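You operate a simulated robot arm through the tools that you are given. There is no shell and no other tool. Be economical: measure what you need, move in short steps, check, and stop when the job is done.

Carry out the task below with a simulated robot arm. There is one attempt and no reset: what you move stays moved.

TASK
Take the round scrub brush and put it on top of the blue putty tub.

It is judged by the outcome, as a careful person would: the job done as asked, and still so three seconds after it is handed in. It fails if anything else is knocked over, pushed out of place, dropped, spilled or broken.

THE ROBOT
A 6-joint arm with a two-finger parallel gripper, fixed in place. Base frame: the origin is at the foot of the arm, x ahead of it, y to its left, z up; the work surface is at about z = 0. Lengths are in cm, angles in rad, forces in N, time in s.
With the tool pointing down near the work surface it reaches from about 16 to 42 cm from the base axis. Its first joint turns from -1.152 to 1.152 rad. Payload 1.57 kg.
Tool frame: the origin (TCP) lies between the finger pads and is the grasp point; the fingertips stand 3 cm ahead of it; z points along the fingers, y is the line along which they close. The gripper opens to 8 cm. The fingers are 1.7 cm wide and 1.2 cm thick; the gripper's body (4 by 8.2 cm) begins 8 cm behind the TCP.
Orientation is told as [roll, pitch, yaw] about the base's x, y, z axes, in that order, counted from this pose: with the fingers straight down and closing along the base's y, the tool's x points along the base's -x, its y along +y and its z along -z.

THE INTERFACE
- The arm moves only by the tool send_rows. Its argument "motion" is a list of rows, each an object (a shift or turn left out is 0, a gripper value left out holds the last) with "linear": the shift along the tool's x, y, z in cm, a list of three; "yaw": the turn about the tool's z in rad; "grip": the gripper command, from -1 (fully open) to 1 (shut), values between in proportion. In form: [{"linear": [tx, ty, tz], "yaw": yaw, "grip": grip}, ...]. A call has 1 to 10 rows; each row shifts and turns the commanded pose from where the row before left it, along the tool's axes as they then stand. A row lasts 0.2 s, in which the tool goes at most 5 cm and 0.15 rad; a call with a longer step from one row to the next is refused whole, and so is a gripper value outside its range. A pose out of reach is approached as far as the arm can. The call stops where the force on the tool passes 40 N (or 10 N more than at its start, if that is more) or the arm is blocked; 0.2 s more then pass. The fingers move at their own pace (about 15.3 cm/s each) and stop on an object; they squeeze with about 39 N. The grip force told is the motor's: it shows also when the fingers shut on nothing. Time passes only in rows, and 0.2 s behind the last, so rows that do not move let the fingers close. It gives the time, the measured TCP pose, the force on the tool (base axes), the opening and the grip force at its end, in the units of the frame above (readings bear some noise), and new pictures: "show" is both (left out), scene, wrist or none.
- Cameras (640 x 400 px; columns grow to the right, rows downward): "scene" is fixed at [5.85, -33.14, 43.01]; the picture's right is [0.76, -0.65, 0.00], its down [-0.32, -0.38, -0.87] and it looks along [0.56, 0.66, -0.50] (base axes); focal length 262 px, centre (320, 200). "wrist" rides on the gripper at [-3.2, 0, -7.8] in the tool frame; the picture's right is [0.00, -1.00, 0.00], its down [0.97, 0.00, -0.24] and it looks along [0.24, 0.00, 0.97] (tool axes); focal length 218 px, centre (320, 200).
- point_at(camera, pixels): there is no depth. For up to 12 entries [column, row, z] of the newest picture of that camera ("zoom" is the newest enlarged one), the place [x, y] in the base frame at which the ray of that pixel passes the height z, good to about 0.2 cm. No time passes.
- zoom(camera, box): a new picture of the part [left, top, right, bottom] of that camera's present view, enlarged. No time passes.
- finish_job(): hands the job in; it is judged then, once.

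Work in short steps. Measure before you move; look again where a grasp or a placing could have gone wrong, and mend it. You have 60 turns and 120 pictures in all, the two below and enlarged ones among them. Open the gripper and draw the arm clear of the work before you hand the job in, unless the task says otherwise; then end with one line.

The tools are called as name(argument=value, ...) on one line, values as JSON. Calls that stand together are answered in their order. send_rows: Moves the arm, as the interface text tells. Its arguments: {"type":"object","properties":{"motion":{"type":"array","items":{"type":"object","properties":{"linear":{"type":"array","items":{"type":"number"}},"yaw":{"type":"number"},"grip":{"type":"number"}}}},"show":{"type":"string","enum":["both","scene","wrist","none"]}},"required":["motion"]} The other tools are called the same way: point_at (camera, pixels) gives the place at which the rays of pixels pass given heights; zoom (camera, box) takes an enlarged picture of a part of a camera's view; finish_job () hands the job in.

At the start:

```text
t: 0.0
tool_pos: [21.28, -8.4, 25.91]
tcp_rot: [-0.002, 0.001, -0.001]
ft_force: [-0.1, 0.3, 0.5]
grip_width: 8.04
finger_force: 0.1
```

scene: 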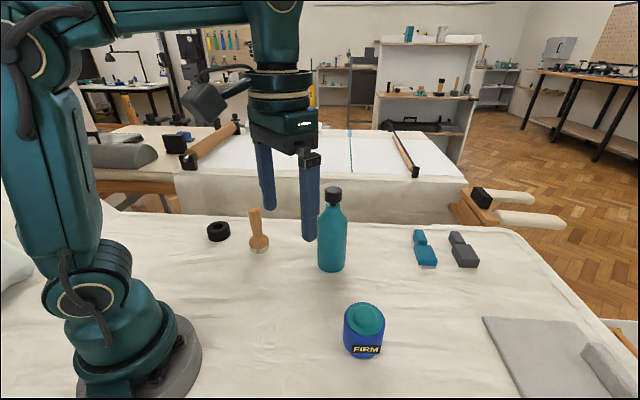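
wrist: 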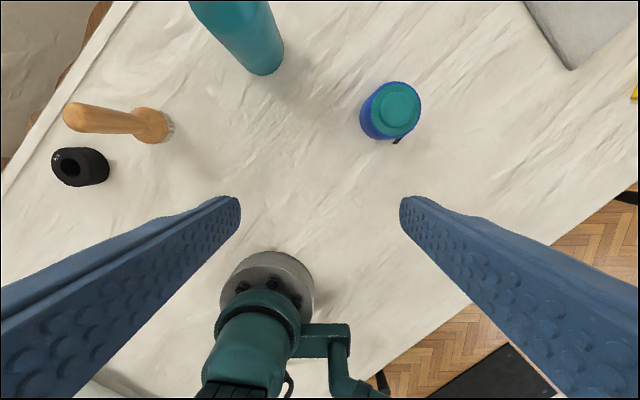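

The brush seems to stand at scene (258,235), and the blue tub at (364,330). I'll enlarge both to see their shape.

zoom(camera="scene", box=[190, 180, 350, 280])

zoom(camera="scene", box=[300, 280, 428, 360])

zoom(camera="wrist", box=[40, 60, 240, 185])

point_at(camera="scene", pixels=[[259, 252, 0], [259, 240, 2], [254, 210, 9], [364, 350, 0], [368, 318, 5], [368, 318, 6], [331, 270, 0], [218, 240, 0]])

point_at(camera="wrist", pixels=[[155, 125, 0], [155, 125, 2], [73, 116, 8], [73, 116, 10], [396, 107, 5], [396, 107, 6], [396, 107, 7], [378, 125, 0], [265, 68, 0], [80, 170, 0]])

```text
4.00 times, centred on (270, 230) of scene
```

zoom: 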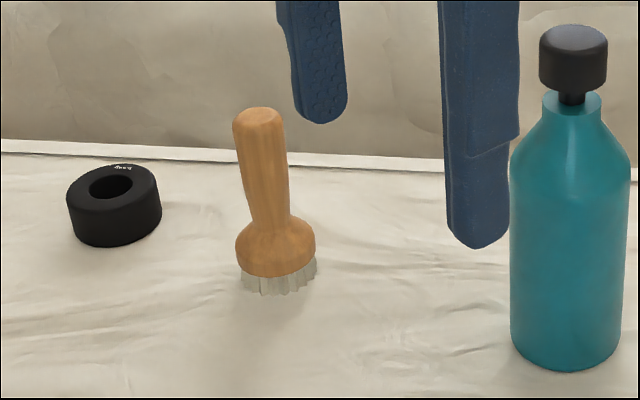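

```text
5.00 times, centred on (364, 320) of scene
```

zoom: 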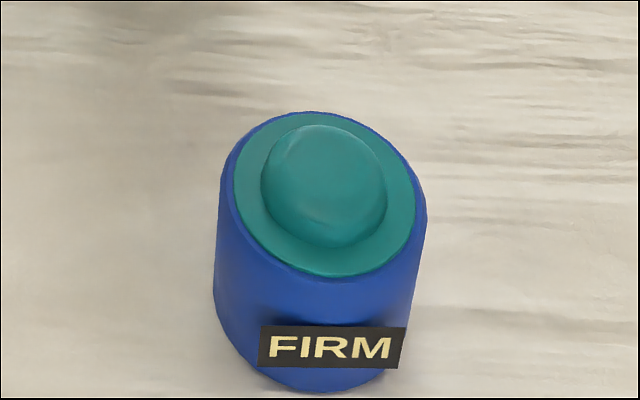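

```text
3.20 times, centred on (140, 122) of wrist
```

zoom: 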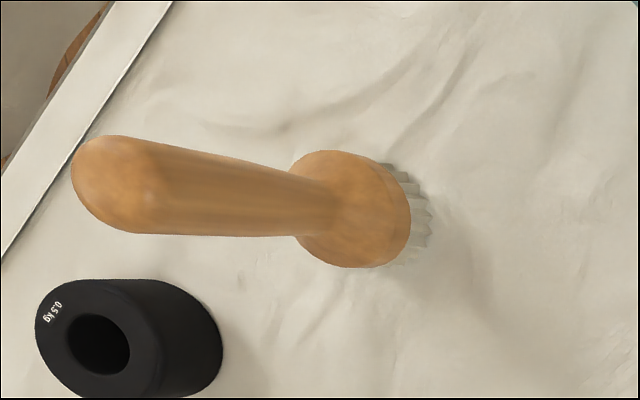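

```text
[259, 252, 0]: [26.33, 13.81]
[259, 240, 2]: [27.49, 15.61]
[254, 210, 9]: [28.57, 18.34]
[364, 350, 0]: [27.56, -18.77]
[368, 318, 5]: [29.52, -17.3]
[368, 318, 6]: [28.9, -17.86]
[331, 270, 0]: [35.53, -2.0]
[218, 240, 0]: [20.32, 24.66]
```

```text
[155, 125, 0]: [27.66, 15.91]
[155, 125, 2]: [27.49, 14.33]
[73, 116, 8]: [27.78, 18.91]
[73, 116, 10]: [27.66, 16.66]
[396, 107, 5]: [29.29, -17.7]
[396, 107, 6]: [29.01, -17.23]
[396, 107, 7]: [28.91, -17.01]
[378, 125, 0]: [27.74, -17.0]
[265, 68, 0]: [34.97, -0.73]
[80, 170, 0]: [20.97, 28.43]
```

The brush stands upright on its bristles, and the tub has a domed top. I'll move the wrist camera high over the brush to measure its axis.

send_rows(motion=[{"linear": [0, 4.5, 0]}, {"linear": [0, 4.5, 0]}, {"linear": [0, 4.5, 0]}, {"linear": [-1, 4.5, 0]}, {"linear": [-1, 4.5, 0]}, {"linear": [0, 0, 0]}])

```text
t: 1.4
tool_pos: [23.45, 14.13, 25.93]
tcp_rot: [0.0, -0.001, 0.0]
ft_force: [0.5, 0.2, 0.7]
grip_width: 8.01
finger_force: 0.0
```

scene: 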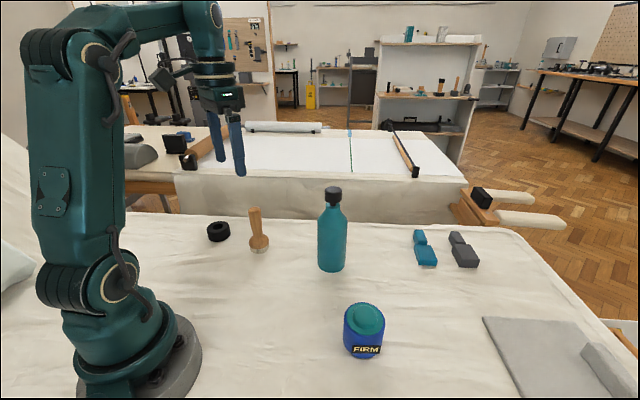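
wrist: 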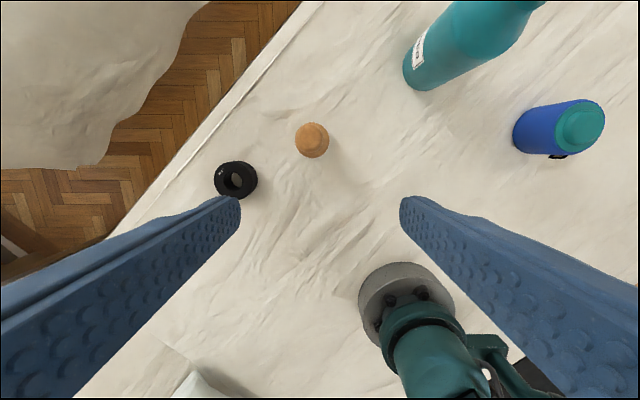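

zoom(camera="wrist", box=[272, 110, 352, 160])

zoom(camera="wrist", box=[490, 80, 618, 160])

point_at(camera="scene", pixels=[[259.5, 250, 0], [254.5, 209, 8], [254.5, 209, 9], [254.5, 209, 10], [250, 240, 2], [268, 242, 2]])

point_at(camera="wrist", pixels=[[312, 141, 0], [312, 141, 2], [312, 132, 8], [312, 132, 9], [312, 132, 10], [236, 180, 0]])

```text
8.00 times, centred on (312, 135) of wrist
```

zoom: 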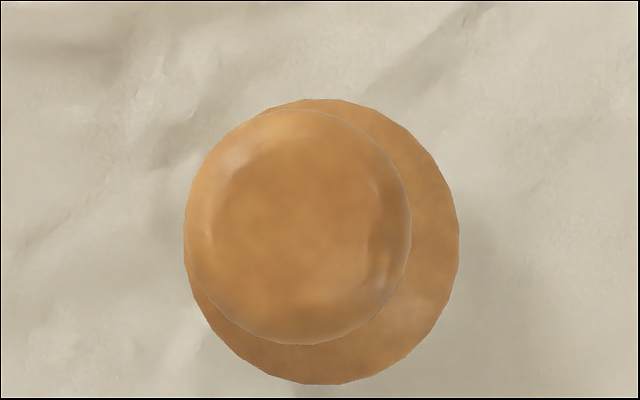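

```text
5.00 times, centred on (554, 120) of wrist
```

zoom: 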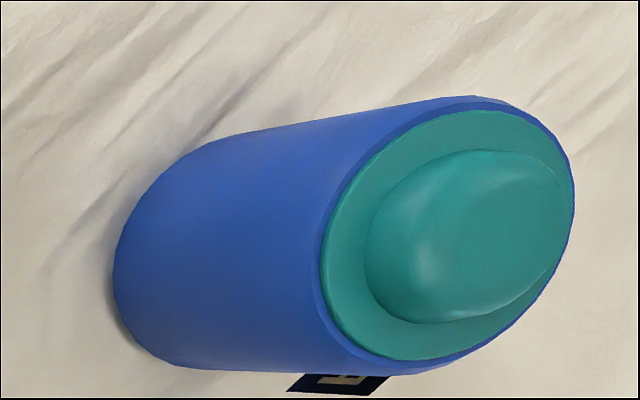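

```text
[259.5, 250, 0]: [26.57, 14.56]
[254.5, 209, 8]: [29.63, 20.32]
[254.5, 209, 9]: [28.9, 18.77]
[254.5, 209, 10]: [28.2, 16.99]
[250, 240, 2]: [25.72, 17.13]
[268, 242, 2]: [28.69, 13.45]
```

```text
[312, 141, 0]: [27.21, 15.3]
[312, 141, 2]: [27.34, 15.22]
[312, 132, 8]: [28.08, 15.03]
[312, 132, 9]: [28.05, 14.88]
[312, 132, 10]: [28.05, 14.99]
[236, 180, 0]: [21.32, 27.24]
```

The brush is upright, with its axis near (27.4,15.1) and its top at about z=11. Before grasping I'll look at the tub top from above with the wrist camera.

send_rows(motion=[{"linear": [0, -5, 0]}, {"linear": [0, -5, 0]}, {"linear": [0, -5, 0]}, {"linear": [0, -5, 0]}, {"linear": [0, -5, 0]}, {"linear": [0, -5, 0]}, {"linear": [0, -1.5, 0]}, {"linear": [0, 0, 4]}, {"linear": [0, 0, 2]}], show="both")

```text
t: 3.4
tool_pos: [23.0, -17.59, 19.72]
tcp_rot: [0.002, 0.0, 0.0]
ft_force: [-0.1, -0.5, 0.8]
grip_width: 8.02
finger_force: 0.1
```

scene: 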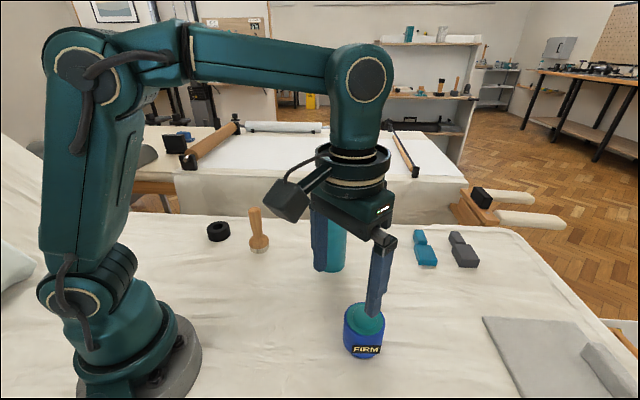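
wrist: 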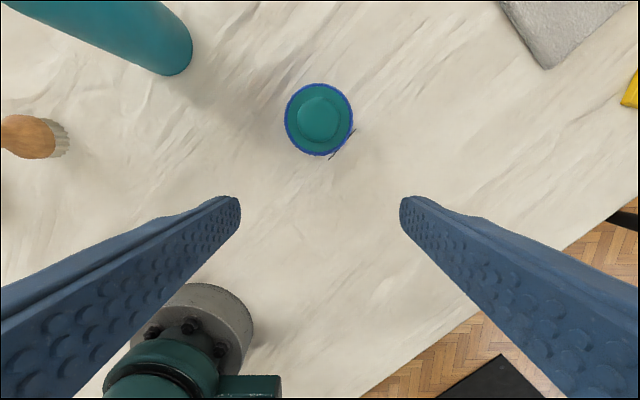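

zoom(camera="wrist", box=[270, 75, 366, 165])

zoom(camera="scene", box=[332, 295, 396, 360])

point_at(camera="wrist", pixels=[[319, 119, 5], [319, 119, 6], [319, 119, 7], [285, 119, 6], [354, 119, 6], [319, 84, 6], [319, 156, 6], [297, 119, 7], [341, 119, 7]])

point_at(camera="scene", pixels=[[364, 318, 4], [364, 318, 5], [364, 318, 6], [364, 318, 7], [343, 320, 5], [385, 325, 5], [343, 320, 6], [385, 325, 6]])

```text
4.44 times, centred on (318, 120) of wrist
```

zoom: 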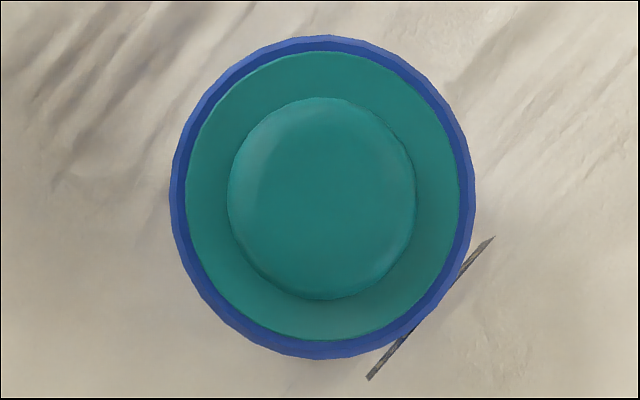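

```text
6.15 times, centred on (364, 328) of scene
```

zoom: 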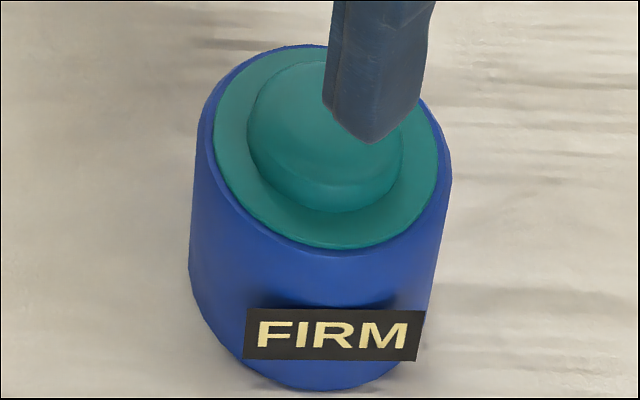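

```text
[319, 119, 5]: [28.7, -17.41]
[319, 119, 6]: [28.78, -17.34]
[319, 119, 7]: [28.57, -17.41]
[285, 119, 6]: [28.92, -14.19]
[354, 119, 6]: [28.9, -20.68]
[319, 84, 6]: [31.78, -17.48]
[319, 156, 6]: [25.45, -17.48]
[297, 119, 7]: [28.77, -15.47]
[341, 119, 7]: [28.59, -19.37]
```

```text
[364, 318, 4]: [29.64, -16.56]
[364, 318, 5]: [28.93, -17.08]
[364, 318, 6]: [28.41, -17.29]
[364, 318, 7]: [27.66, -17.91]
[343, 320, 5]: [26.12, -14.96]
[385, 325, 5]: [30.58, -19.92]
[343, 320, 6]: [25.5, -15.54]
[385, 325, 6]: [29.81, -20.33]
```

The tub is centred at (28.75,-17.4), 6.4 cm across, with a flat-topped putty mound. I'll return high over the brush, lined up on its axis, before going down.

send_rows(motion=[{"linear": [0, 0, -4]}, {"linear": [0, 4.7, -2.2]}, {"linear": [0, 4.7, 0]}, {"linear": [0, 4.7, 0]}, {"linear": [0, 4.7, 0]}, {"linear": [0, 4.7, 0]}, {"linear": [0, 4.7, 0]}, {"linear": [-2, 4.5, 0]}, {"linear": [-2.2, 0, 0]}], show="none")

send_rows(motion=[{"linear": [0, 0, 4]}, {"linear": [0, 0, 4]}, {"linear": [0, 0, 2]}, {"linear": [0, 0, 0]}])

```text
refused: row 2 steps farther than a row can; nothing moved
```

```text
t: 4.4
tool_pos: [23.38, -17.38, 9.64]
tcp_rot: [-0.001, -0.001, -0.001]
ft_force: [-0.4, 0.1, 0.4]
grip_width: 7.99
finger_force: 0.1
```

scene: 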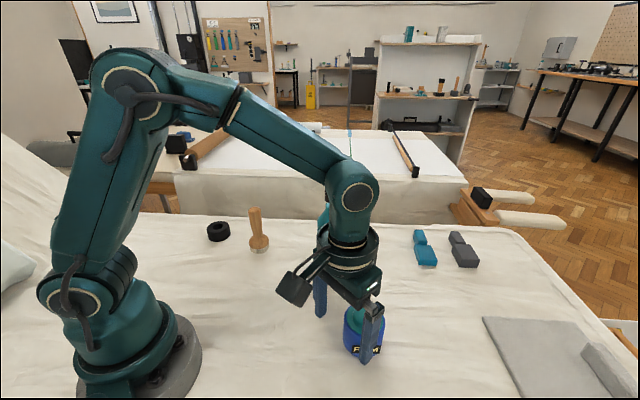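
wrist: 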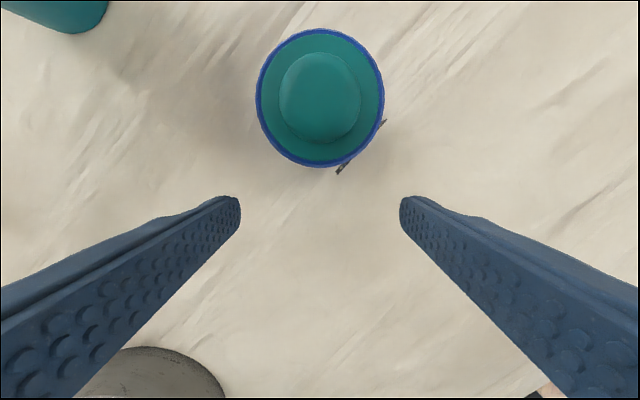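

My first call was refused for an oversized step. I shouldn't have sent the descent in the same batch, because it ran here by the tub instead of over the brush. The force reads about 0 and the tub hasn't moved, so nothing was touched. I'll rise straight up, then cross, and from now on send dependent moves one at a time.

send_rows(motion=[{"linear": [0, 0, -4]}, {"linear": [0, 0, -4]}, {"linear": [0, 0, -4]}, {"linear": [0, 0, -4]}, {"linear": [0, 4.6, 0]}, {"linear": [0, 4.6, 0]}, {"linear": [0, 4.6, 0]}, {"linear": [0, 4.6, 0]}, {"linear": [0, 4.6, 0]}, {"linear": [0, 4.6, 0]}], show="none")

```text
t: 6.6
tool_pos: [23.28, 10.11, 25.48]
tcp_rot: [0.0, 0.001, 0.001]
ft_force: [0.3, 0.3, -0.4]
grip_width: 7.97
finger_force: 0.1
```

The arm is clear at z=25.5. Next I'll line up over the brush axis.

send_rows(motion=[{"linear": [0, 4, 0]}, {"linear": [-2, 1, 0]}, {"linear": [-2.1, 0, 0]}, {"linear": [0, 0, 3]}, {"linear": [0, 0, 3]}, {"linear": [0, 0, 0]}])

```text
t: 8.0
tool_pos: [27.46, 14.96, 19.55]
tcp_rot: [-0.001, 0.0, -0.002]
ft_force: [-0.1, -1.0, 0.0]
grip_width: 7.98
finger_force: 0.1
```

scene: 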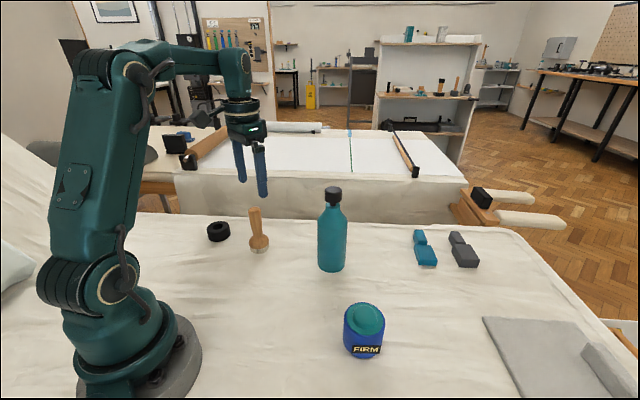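
wrist: 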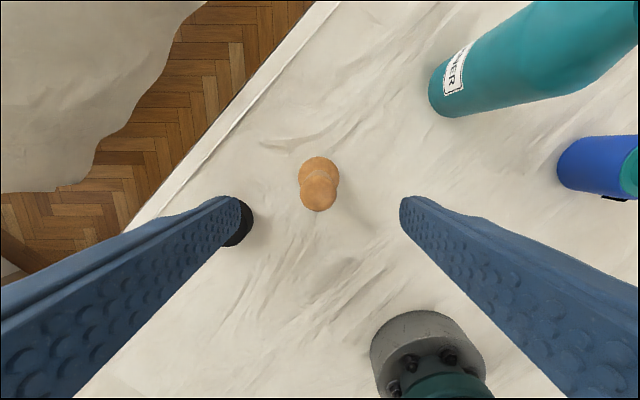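

point_at(camera="wrist", pixels=[[319, 193, 9], [319, 193, 10], [319, 193, 11], [319, 175, 3], [318, 159, 2]])

zoom(camera="wrist", box=[280, 150, 360, 220])

```text
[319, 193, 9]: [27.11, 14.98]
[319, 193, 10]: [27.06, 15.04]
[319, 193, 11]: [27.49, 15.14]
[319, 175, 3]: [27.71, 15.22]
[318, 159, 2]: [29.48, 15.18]
```

```text
5.71 times, centred on (320, 185) of wrist
```

zoom: 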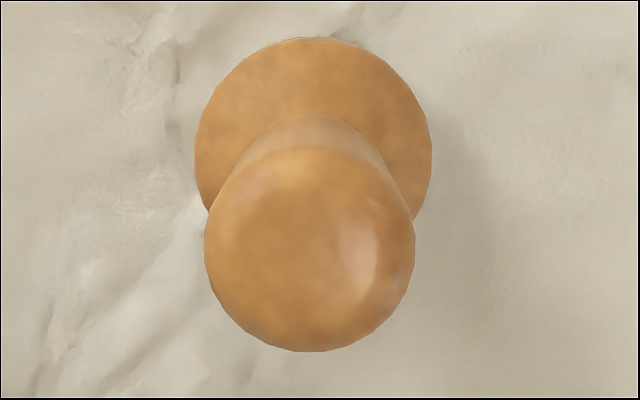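

The axis at (27.4,15.1) is centred between the fingers. I'll go down to z≈8.5 and close.

send_rows(motion=[{"linear": [0, 0.1, 3]}, {"linear": [0, 0, 3]}, {"linear": [0, 0, 3]}, {"linear": [0, 0, 2]}, {"linear": [0, 0, 0]}])

```text
t: 9.2
tool_pos: [27.48, 15.36, 9.04]
tcp_rot: [0.0, -0.001, 0.001]
ft_force: [0.0, 0.1, -0.5]
grip_width: 8.01
finger_force: 0.0
```

scene: 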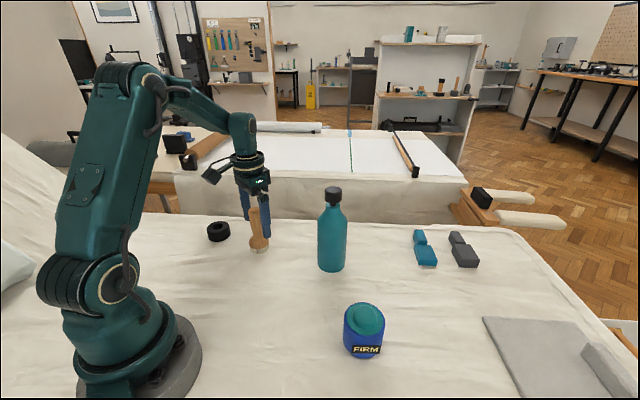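
wrist: 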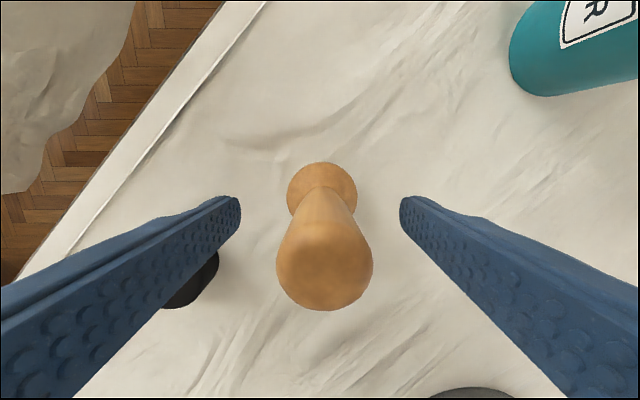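

The handle sits about 4 px right of centre, so I'll shift 0.2 cm toward −y and close in two stages.

send_rows(motion=[{"linear": [0, -0.25, 0.3], "grip": -0.1}, {"grip": -0.1}, {"grip": 0.15}, {"grip": 0.3}, {"grip": 1}, {"grip": 1}, {"grip": 1}])

```text
t: 10.8
tool_pos: [27.44, 15.09, 8.78]
tcp_rot: [0.0, 0.0, 0.0]
ft_force: [-0.5, 0.3, 0.3]
grip_width: 2.55
finger_force: 37.2
```

scene: 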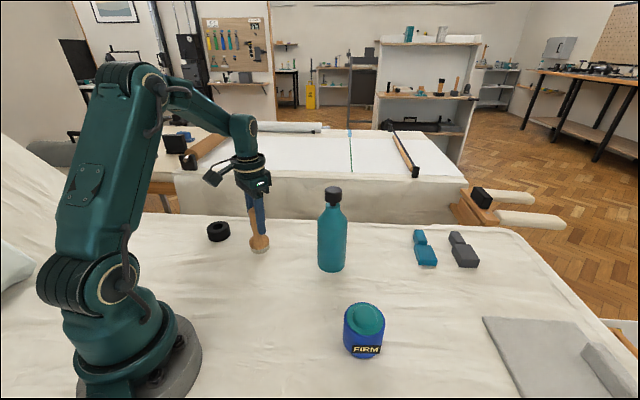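
wrist: 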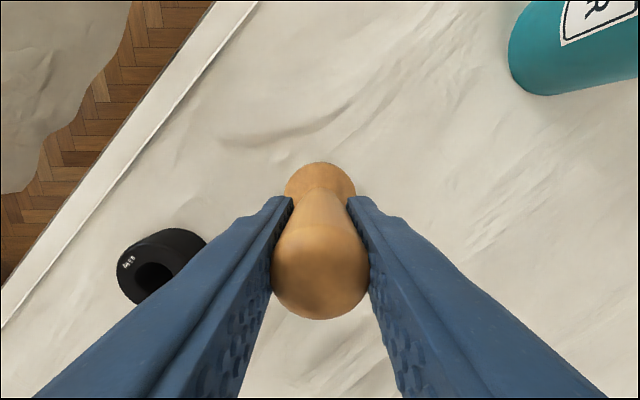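

The brush is held at 2.55 cm. I'll lift it straight up slowly.

send_rows(motion=[{"linear": [0, 0, -1]}, {"linear": [0, 0, -2]}, {"linear": [0, 0, -3]}, {"linear": [0, 0, -3]}, {"linear": [0, 0, -4]}, {"linear": [0, 0, -4]}, {"linear": [0, 0, 0]}])

```text
t: 12.4
tool_pos: [27.53, 14.81, 25.56]
tcp_rot: [0.0, 0.001, -0.001]
ft_force: [-0.5, 0.5, -0.7]
grip_width: 2.57
finger_force: 37.4
```

scene: 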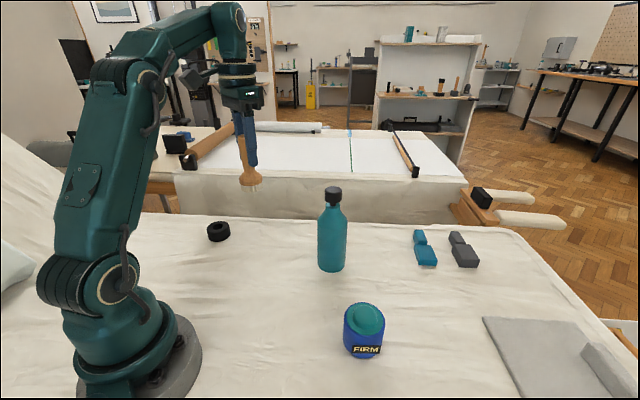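
wrist: 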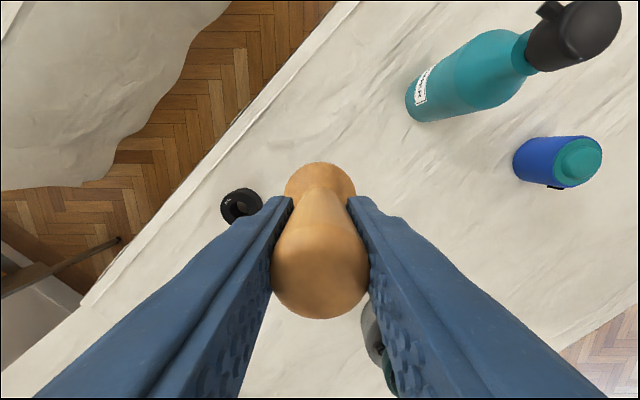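

The grasp is firm and the brush is vertical. I'll pull back to x≈23.5 to stay clear of the bottle and cross to the tub side.

send_rows(motion=[{"linear": [2, -1, 0]}, {"linear": [2, -3, 0]}, {"linear": [0, -4, 0]}, {"linear": [0, -4, 0]}, {"linear": [0, -4, 0]}, {"linear": [0, -4, 0]}, {"linear": [0, -4, 0]}, {"linear": [0, -4, 0]}, {"linear": [0, -3, 0]}, {"linear": [0, -1.3, 0]}], show="none")

```text
t: 14.6
tool_pos: [23.72, -17.06, 25.59]
tcp_rot: [-0.002, 0.0, 0.0]
ft_force: [0.3, 0.2, -0.8]
grip_width: 2.53
finger_force: 36.7
```

I'm beside the tub; I'll move forward over it and down some way, then look.

send_rows(motion=[{"linear": [-2.5, -0.2, 0]}, {"linear": [-2.5, 0, 0]}, {"linear": [0, 0, 3]}, {"linear": [0, 0, 2]}, {"linear": [0, 0, 0]}])

```text
t: 15.8
tool_pos: [28.33, -17.18, 20.35]
tcp_rot: [0.0, 0.0, -0.001]
ft_force: [-0.2, -0.8, -0.2]
grip_width: 2.58
finger_force: 36.8
out of reach, approached as far as the arm can: row 2
```

scene: 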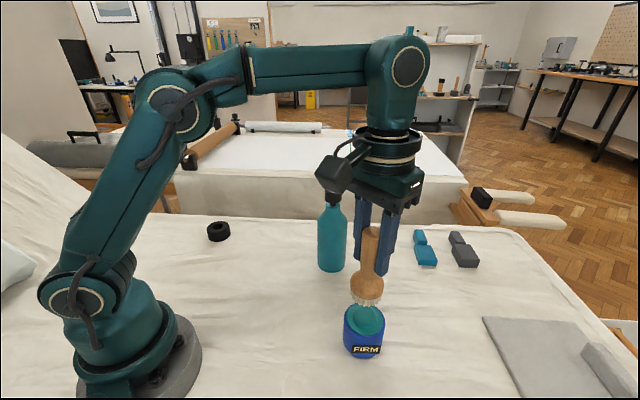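
wrist: 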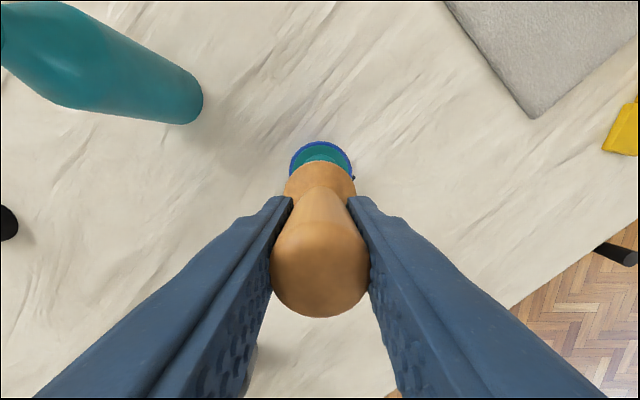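

send_rows(motion=[{"linear": [-0.4, -0.2, 1]}, {"linear": [0, 0, 1]}, {"linear": [0, 0, 0.5]}, {"linear": [0, 0, 0]}])

zoom(camera="scene", box=[316, 240, 412, 360])

```text
t: 16.8
tool_pos: [28.52, -17.44, 17.9]
tcp_rot: [-0.001, 0.0, 0.002]
ft_force: [-0.5, 0.2, -0.8]
grip_width: 2.54
finger_force: 36.6
```

scene: 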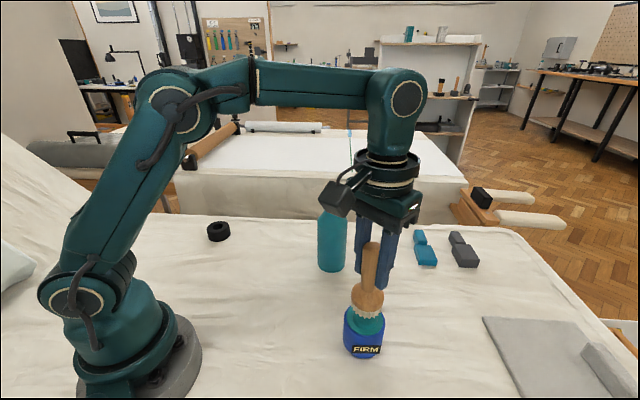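
wrist: 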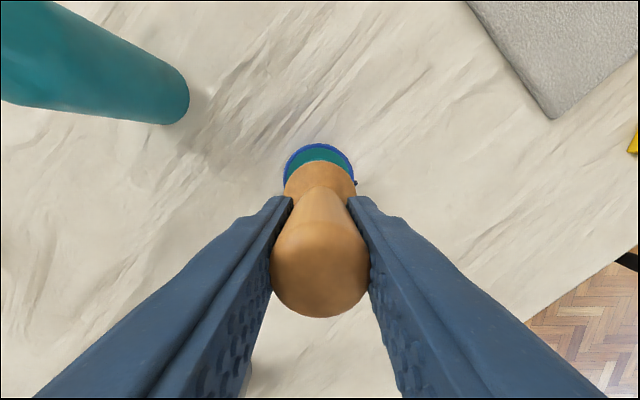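

```text
3.33 times, centred on (364, 300) of scene
```

zoom: 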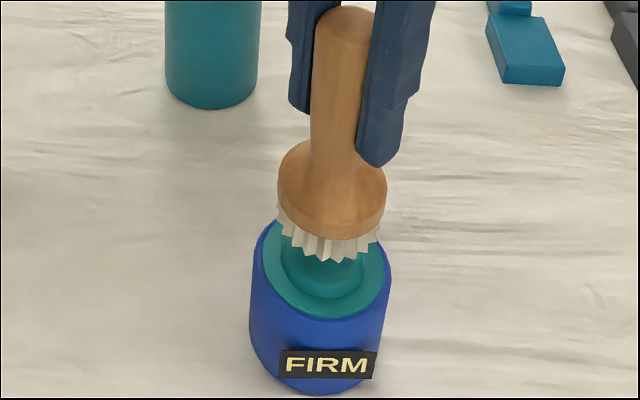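

The brush and tub line up (wrist columns 319–320), with about 1–2 cm of gap left. I'll go down in small steps and watch the force.

send_rows(motion=[{"linear": [-0.2, 0, 0.3]}, {"linear": [0, 0, 0.3]}, {"linear": [0, 0, 0.3]}, {"linear": [0, 0, 0]}], show="none")

zoom(camera="scene", box=[316, 260, 412, 360])

zoom(camera="wrist", box=[270, 130, 370, 200])

```text
t: 17.8
tool_pos: [28.75, -17.36, 16.77]
tcp_rot: [0.0, 0.0, 0.0]
ft_force: [0.1, -0.8, -0.9]
grip_width: 2.59
finger_force: 36.9
```

```text
4.00 times, centred on (364, 310) of scene
```

zoom: 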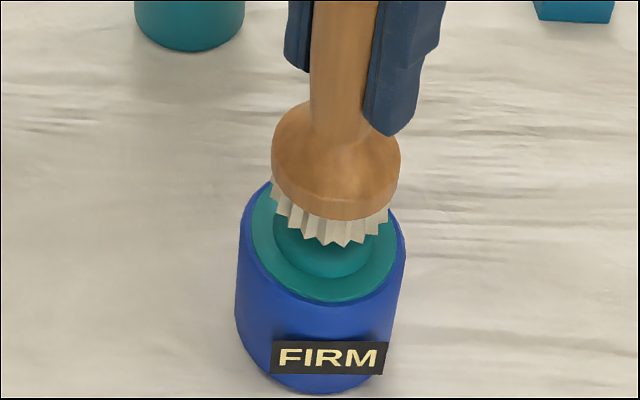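

```text
5.71 times, centred on (320, 165) of wrist
```

zoom: 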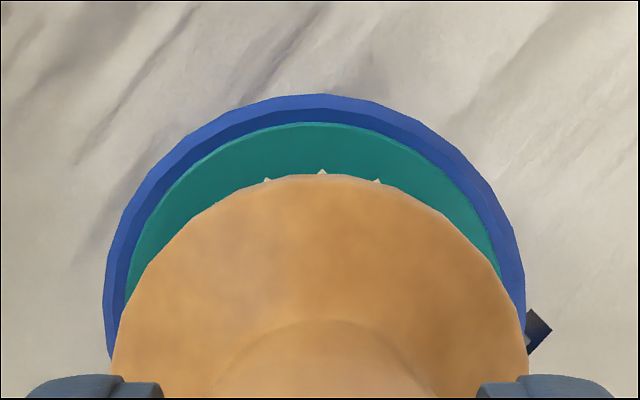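

Centring is good (tub 313, head 320 in the zoom), so I'll shift about 0.1 cm and keep lowering gently.

send_rows(motion=[{"linear": [0, 0.1, 0.2]}, {"linear": [0, 0, 0.2]}, {"linear": [0, 0, 0.2]}, {"linear": [0, 0, 0]}], show="none")

zoom(camera="scene", box=[316, 260, 412, 360])

```text
t: 18.8
tool_pos: [28.78, -17.32, 16.34]
tcp_rot: [-0.001, 0.001, -0.001]
ft_force: [0.4, 0.1, -0.8]
grip_width: 2.54
finger_force: 36.5
```

```text
4.00 times, centred on (364, 310) of scene
```

zoom: 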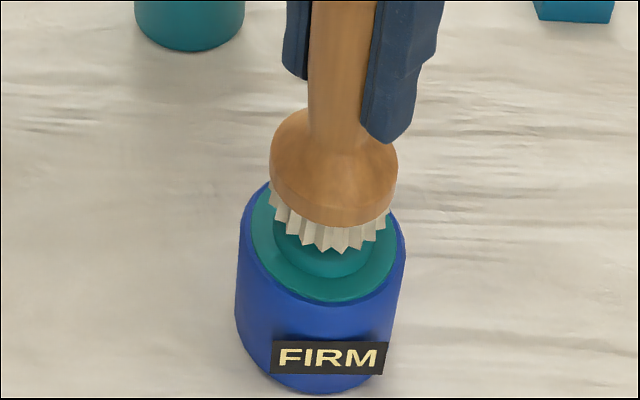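

send_rows(motion=[{"linear": [0, 0, 0.15]}, {"linear": [0, 0, 0.15]}, {"linear": [0, 0, 0.15]}, {"linear": [0, 0, 0]}], show="none")

zoom(camera="scene", box=[316, 260, 412, 360])

```text
t: 19.8
tool_pos: [28.81, -17.33, 15.99]
tcp_rot: [0.001, 0.0, -0.001]
ft_force: [-0.2, -0.1, -0.6]
grip_width: 2.55
finger_force: 36.5
```

```text
4.00 times, centred on (364, 310) of scene
```

zoom: 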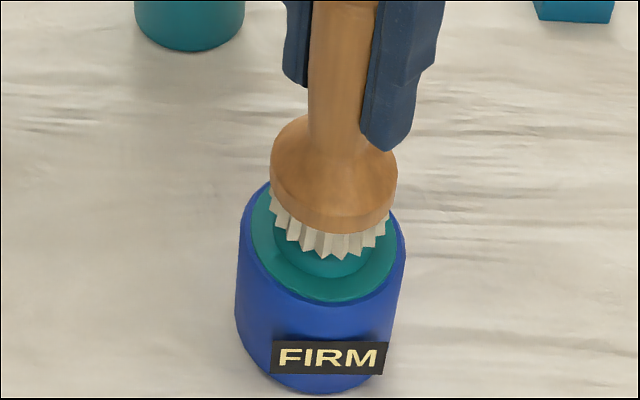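

No contact yet. I'll continue in 0.15 cm steps.

send_rows(motion=[{"linear": [0, 0, 0.15]}, {"linear": [0, 0, 0.15]}, {"linear": [0, 0, 0.15]}, {"linear": [0, 0, 0]}], show="none")

zoom(camera="scene", box=[316, 260, 412, 360])

```text
t: 20.8
tool_pos: [28.74, -17.49, 15.3]
tcp_rot: [0.001, 0.0, -0.001]
ft_force: [-0.9, -0.3, -0.3]
grip_width: 2.56
finger_force: 36.7
```

```text
4.00 times, centred on (364, 310) of scene
```

zoom: 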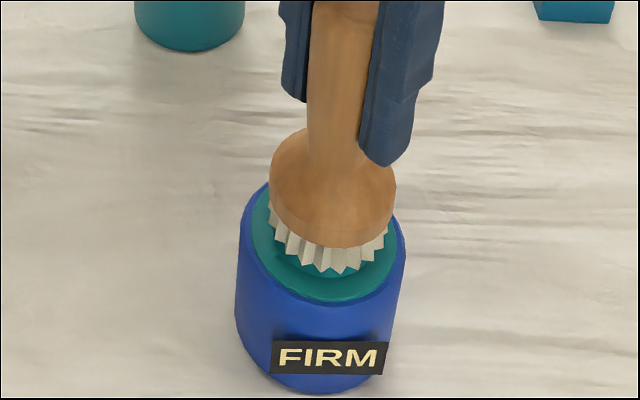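

send_rows(motion=[{"linear": [0, 0, 0.12]}, {"linear": [0, 0, 0.12]}, {"linear": [0, 0, 0.1]}, {"linear": [0, 0, 0]}], show="none")

zoom(camera="scene", box=[316, 260, 412, 360])

```text
t: 21.8
tool_pos: [28.67, -17.34, 14.75]
tcp_rot: [-0.001, -0.002, 0.0]
ft_force: [0.4, -0.1, -0.4]
grip_width: 2.58
finger_force: 36.6
```

```text
4.00 times, centred on (364, 310) of scene
```

zoom: 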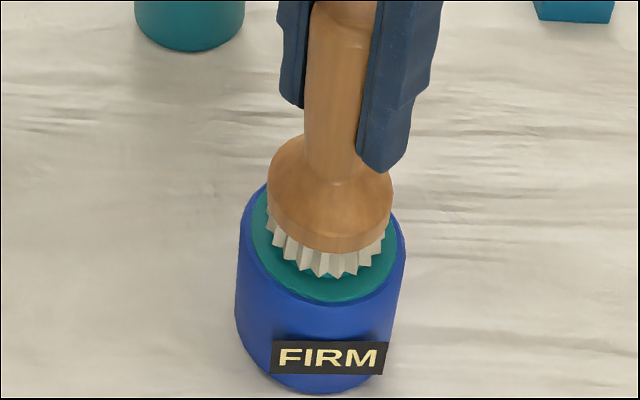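

send_rows(motion=[{"linear": [0, 0, 0.1]}, {"linear": [0, 0, 0.1]}, {"linear": [0, 0, 0]}], show="wrist")

zoom(camera="scene", box=[316, 260, 412, 360])

```text
t: 22.6
tool_pos: [28.79, -17.41, 14.64]
tcp_rot: [0.0, 0.0, 0.0]
ft_force: [-0.3, -0.4, -1.0]
grip_width: 2.55
finger_force: 36.6
```

wrist: 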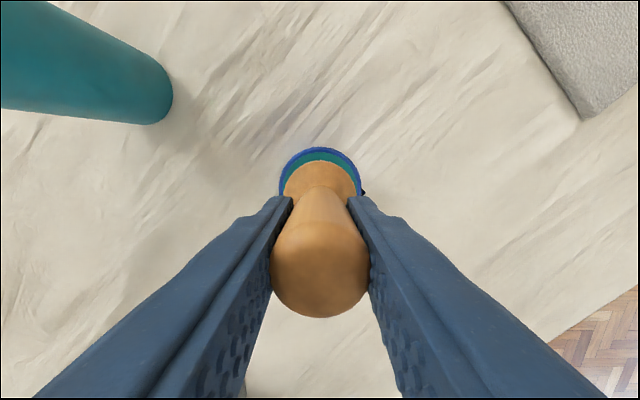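

```text
4.00 times, centred on (364, 310) of scene
```

zoom: 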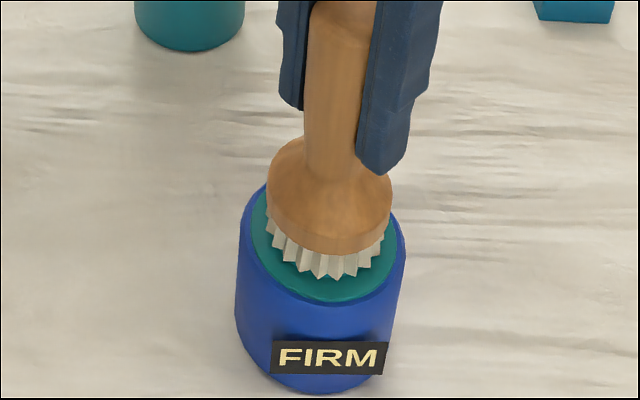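

send_rows(motion=[{"linear": [0, 0, 0.1]}, {"linear": [0, 0, 0.1]}, {"linear": [0, 0, 0.1]}, {"linear": [0, 0, 0]}], show="none")

zoom(camera="scene", box=[316, 260, 412, 360])

```text
t: 23.6
tool_pos: [28.72, -17.42, 14.55]
tcp_rot: [-0.001, 0.0, 0.0]
ft_force: [0.3, -0.4, 0.0]
grip_width: 2.54
finger_force: 36.6
```

```text
4.00 times, centred on (364, 310) of scene
```

zoom: 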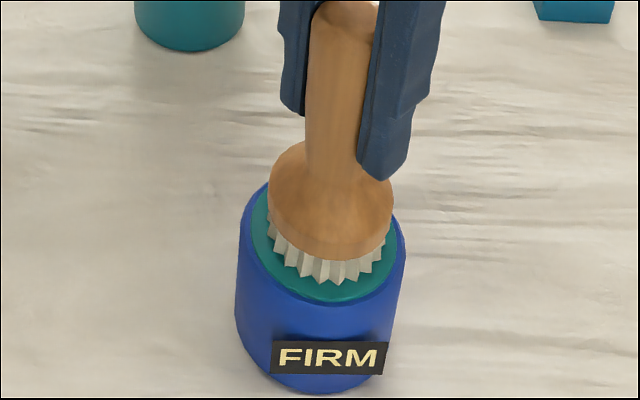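

send_rows(motion=[{"linear": [0, 0, 0.1]}, {"linear": [0, 0, 0.1]}, {"linear": [0, 0, 0.1]}, {"linear": [0, 0, 0]}], show="none")

zoom(camera="scene", box=[316, 260, 412, 360])

```text
t: 24.6
tool_pos: [28.89, -17.34, 14.31]
tcp_rot: [-0.002, -0.002, 0.0]
ft_force: [-1.9, 0.8, 23.8]
grip_width: 2.57
finger_force: 37.2
```

```text
4.00 times, centred on (364, 310) of scene
```

zoom: 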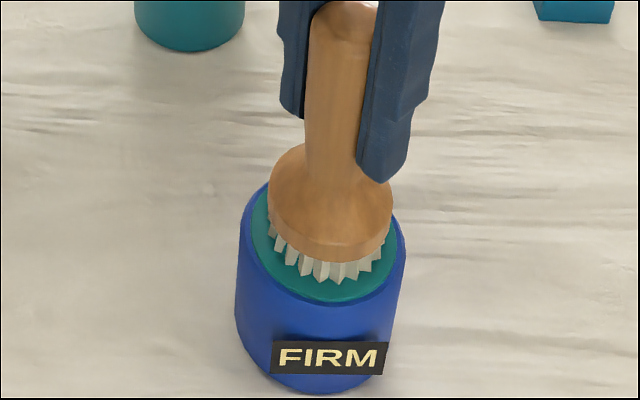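

Contact: 24 N upward at z≈14.3. I'll ease up a little to take the load off before releasing.

send_rows(motion=[{"linear": [0, 0, -0.1]}, {"linear": [0, 0, 0]}, {"linear": [0, 0, 0]}], show="none")

```text
t: 25.4
tool_pos: [28.74, -17.22, 14.31]
tcp_rot: [0.0, 0.0, 0.002]
ft_force: [3.1, -0.6, 8.6]
grip_width: 2.56
finger_force: 36.7
```

send_rows(motion=[{"linear": [0, 0, -0.05]}, {"linear": [0, 0, 0]}], show="none")

```text
t: 26.0
tool_pos: [28.63, -17.33, 14.26]
tcp_rot: [0.002, 0.003, -0.001]
ft_force: [-0.3, -0.1, -0.9]
grip_width: 2.53
finger_force: 37.3
```

The load is gone. I'll open just a little so the fingers still guard the handle, and watch whether the brush stays up.

send_rows(motion=[{"grip": 0.34}, {"grip": 0.3}, {"grip": 0.25}, {"grip": 0.2}, {"grip": 0.2}, {"grip": 0.2}, {"grip": 0.2}, {"grip": 0.2}])

zoom(camera="scene", box=[316, 240, 412, 360])

```text
t: 27.8
tool_pos: [28.76, -17.31, 14.3]
tcp_rot: [0.001, -0.001, 0.0]
ft_force: [0.2, 0.6, -0.2]
grip_width: 3.19
finger_force: 0.1
```

scene: 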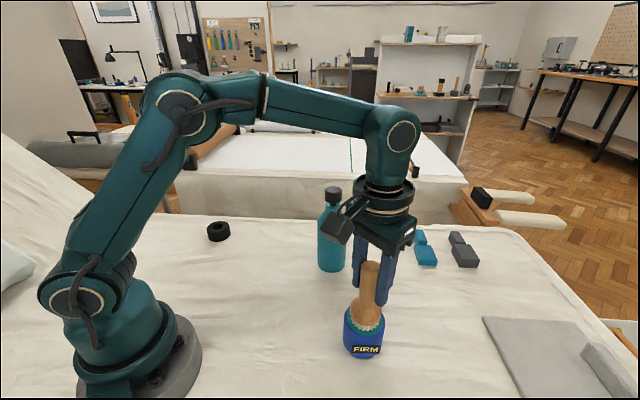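
wrist: 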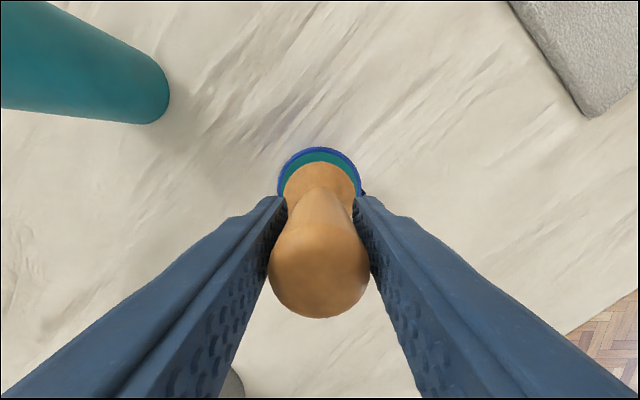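

```text
3.33 times, centred on (364, 300) of scene
```

zoom: 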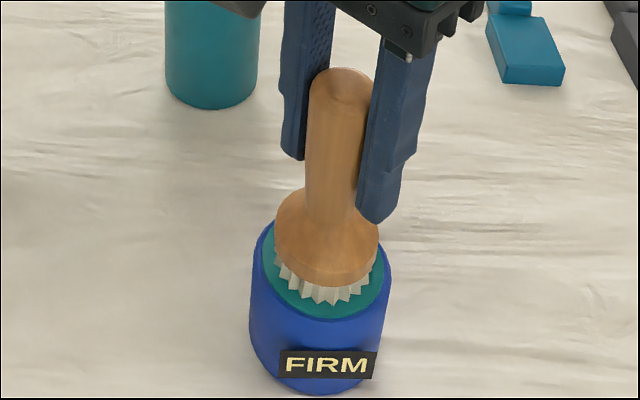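

The brush stays upright with the fingers off (3.19 cm, handle still at column 319). I'll open more and wait.

send_rows(motion=[{"grip": 0.0}, {"grip": 0.0}, {"grip": -0.1}, {"grip": -0.1}, {"grip": -0.1}, {"grip": -0.1}, {"grip": -0.1}, {"grip": -0.1}])

zoom(camera="scene", box=[316, 240, 412, 360])

```text
t: 29.6
tool_pos: [28.7, -17.37, 14.35]
tcp_rot: [-0.001, 0.002, 0.001]
ft_force: [0.4, -0.4, -1.0]
grip_width: 4.39
finger_force: 0.1
```

scene: 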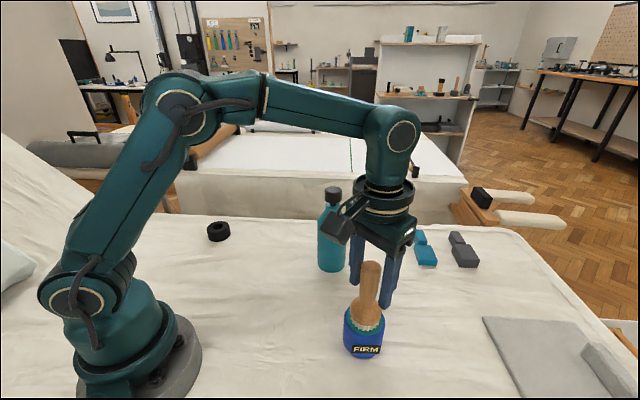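
wrist: 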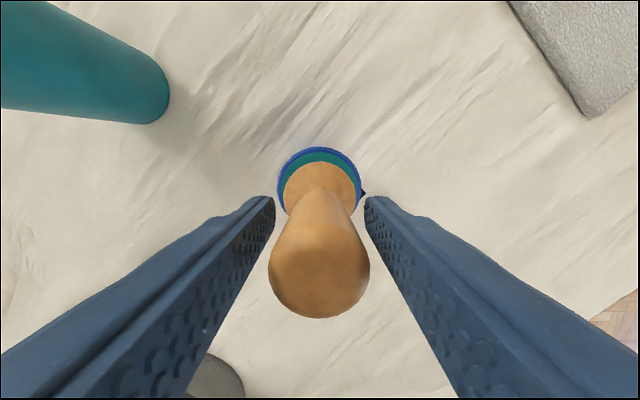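

```text
3.33 times, centred on (364, 300) of scene
```

zoom: 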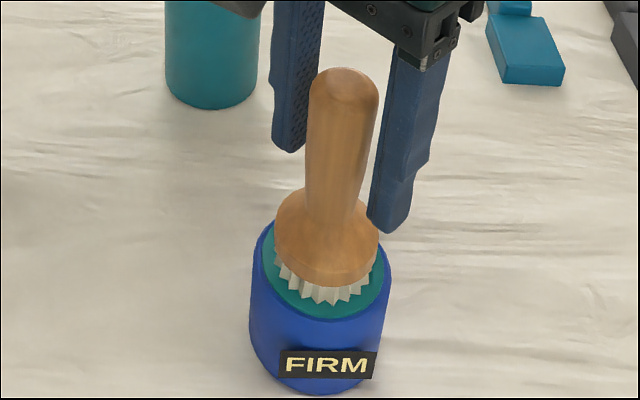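

It's stable with clear gaps on both sides. I'll open fully and rise straight up.

send_rows(motion=[{"grip": -0.5}, {"grip": -1}, {"grip": -1}, {"linear": [0, 0, -1]}, {"linear": [0, 0, -2]}, {"linear": [0, 0, -2]}, {"linear": [0, 0, -2]}, {"linear": [0, 0, -1]}])

```text
t: 31.4
tool_pos: [28.73, -17.28, 22.33]
tcp_rot: [0.0, 0.001, 0.0]
ft_force: [-0.3, 0.5, 0.6]
grip_width: 7.96
finger_force: 0.1
```

scene: 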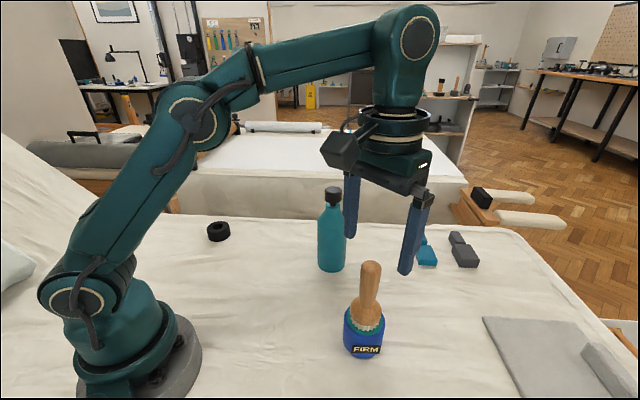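
wrist: 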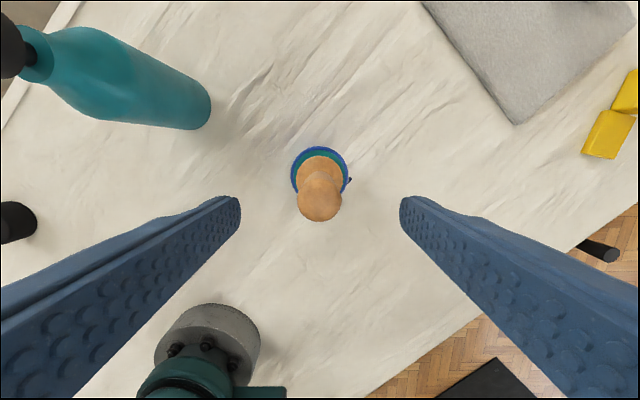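

The fingertips are at 19.3 cm, above the brush top (about 16.6). I'll draw back toward the base and check once more.

send_rows(motion=[{"linear": [2, 0, -1]}, {"linear": [3, 0, -1]}, {"linear": [3, 2, 0]}, {"linear": [0, 4, 0]}, {"linear": [0, 4, 0]}, {"linear": [0, 0, 0]}, {"linear": [0, 0, 0]}, {"linear": [0, 0, 0]}, {"linear": [0, 0, 0]}], show="scene")

zoom(camera="scene", box=[316, 240, 412, 360])

```text
t: 33.4
tool_pos: [20.88, -7.42, 24.38]
tcp_rot: [0.0, 0.0, 0.0]
ft_force: [0.2, 0.2, 0.3]
grip_width: 8.01
finger_force: 0.1
```

scene: 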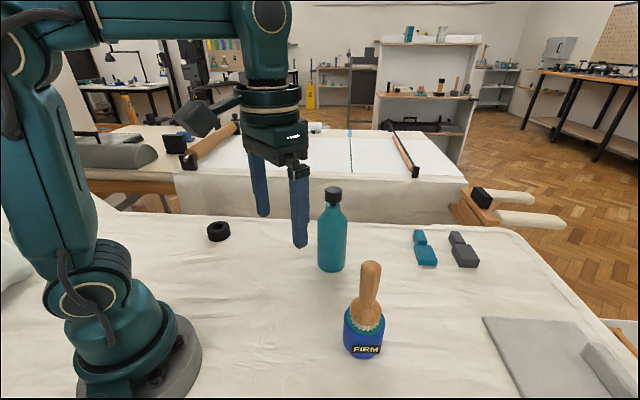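

```text
3.33 times, centred on (364, 300) of scene
```

zoom: 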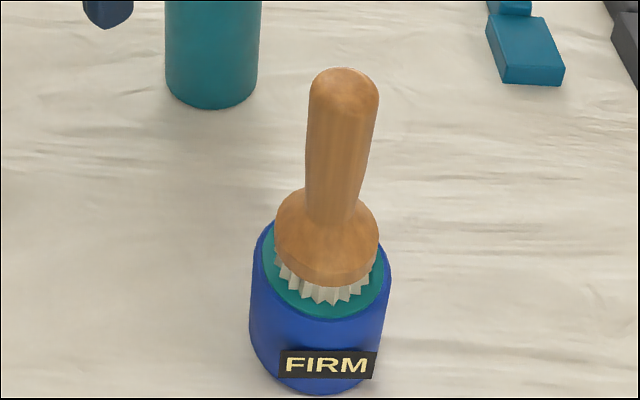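

The brush stands steady on the tub, nothing else has moved, and the arm is clear with the gripper open, so I'm handing it in.

finish_job()

```text
The job is handed in.
```

The round scrub brush is standing upright on top of the blue putty tub; nothing else was moved, and the arm is clear with the gripper open.
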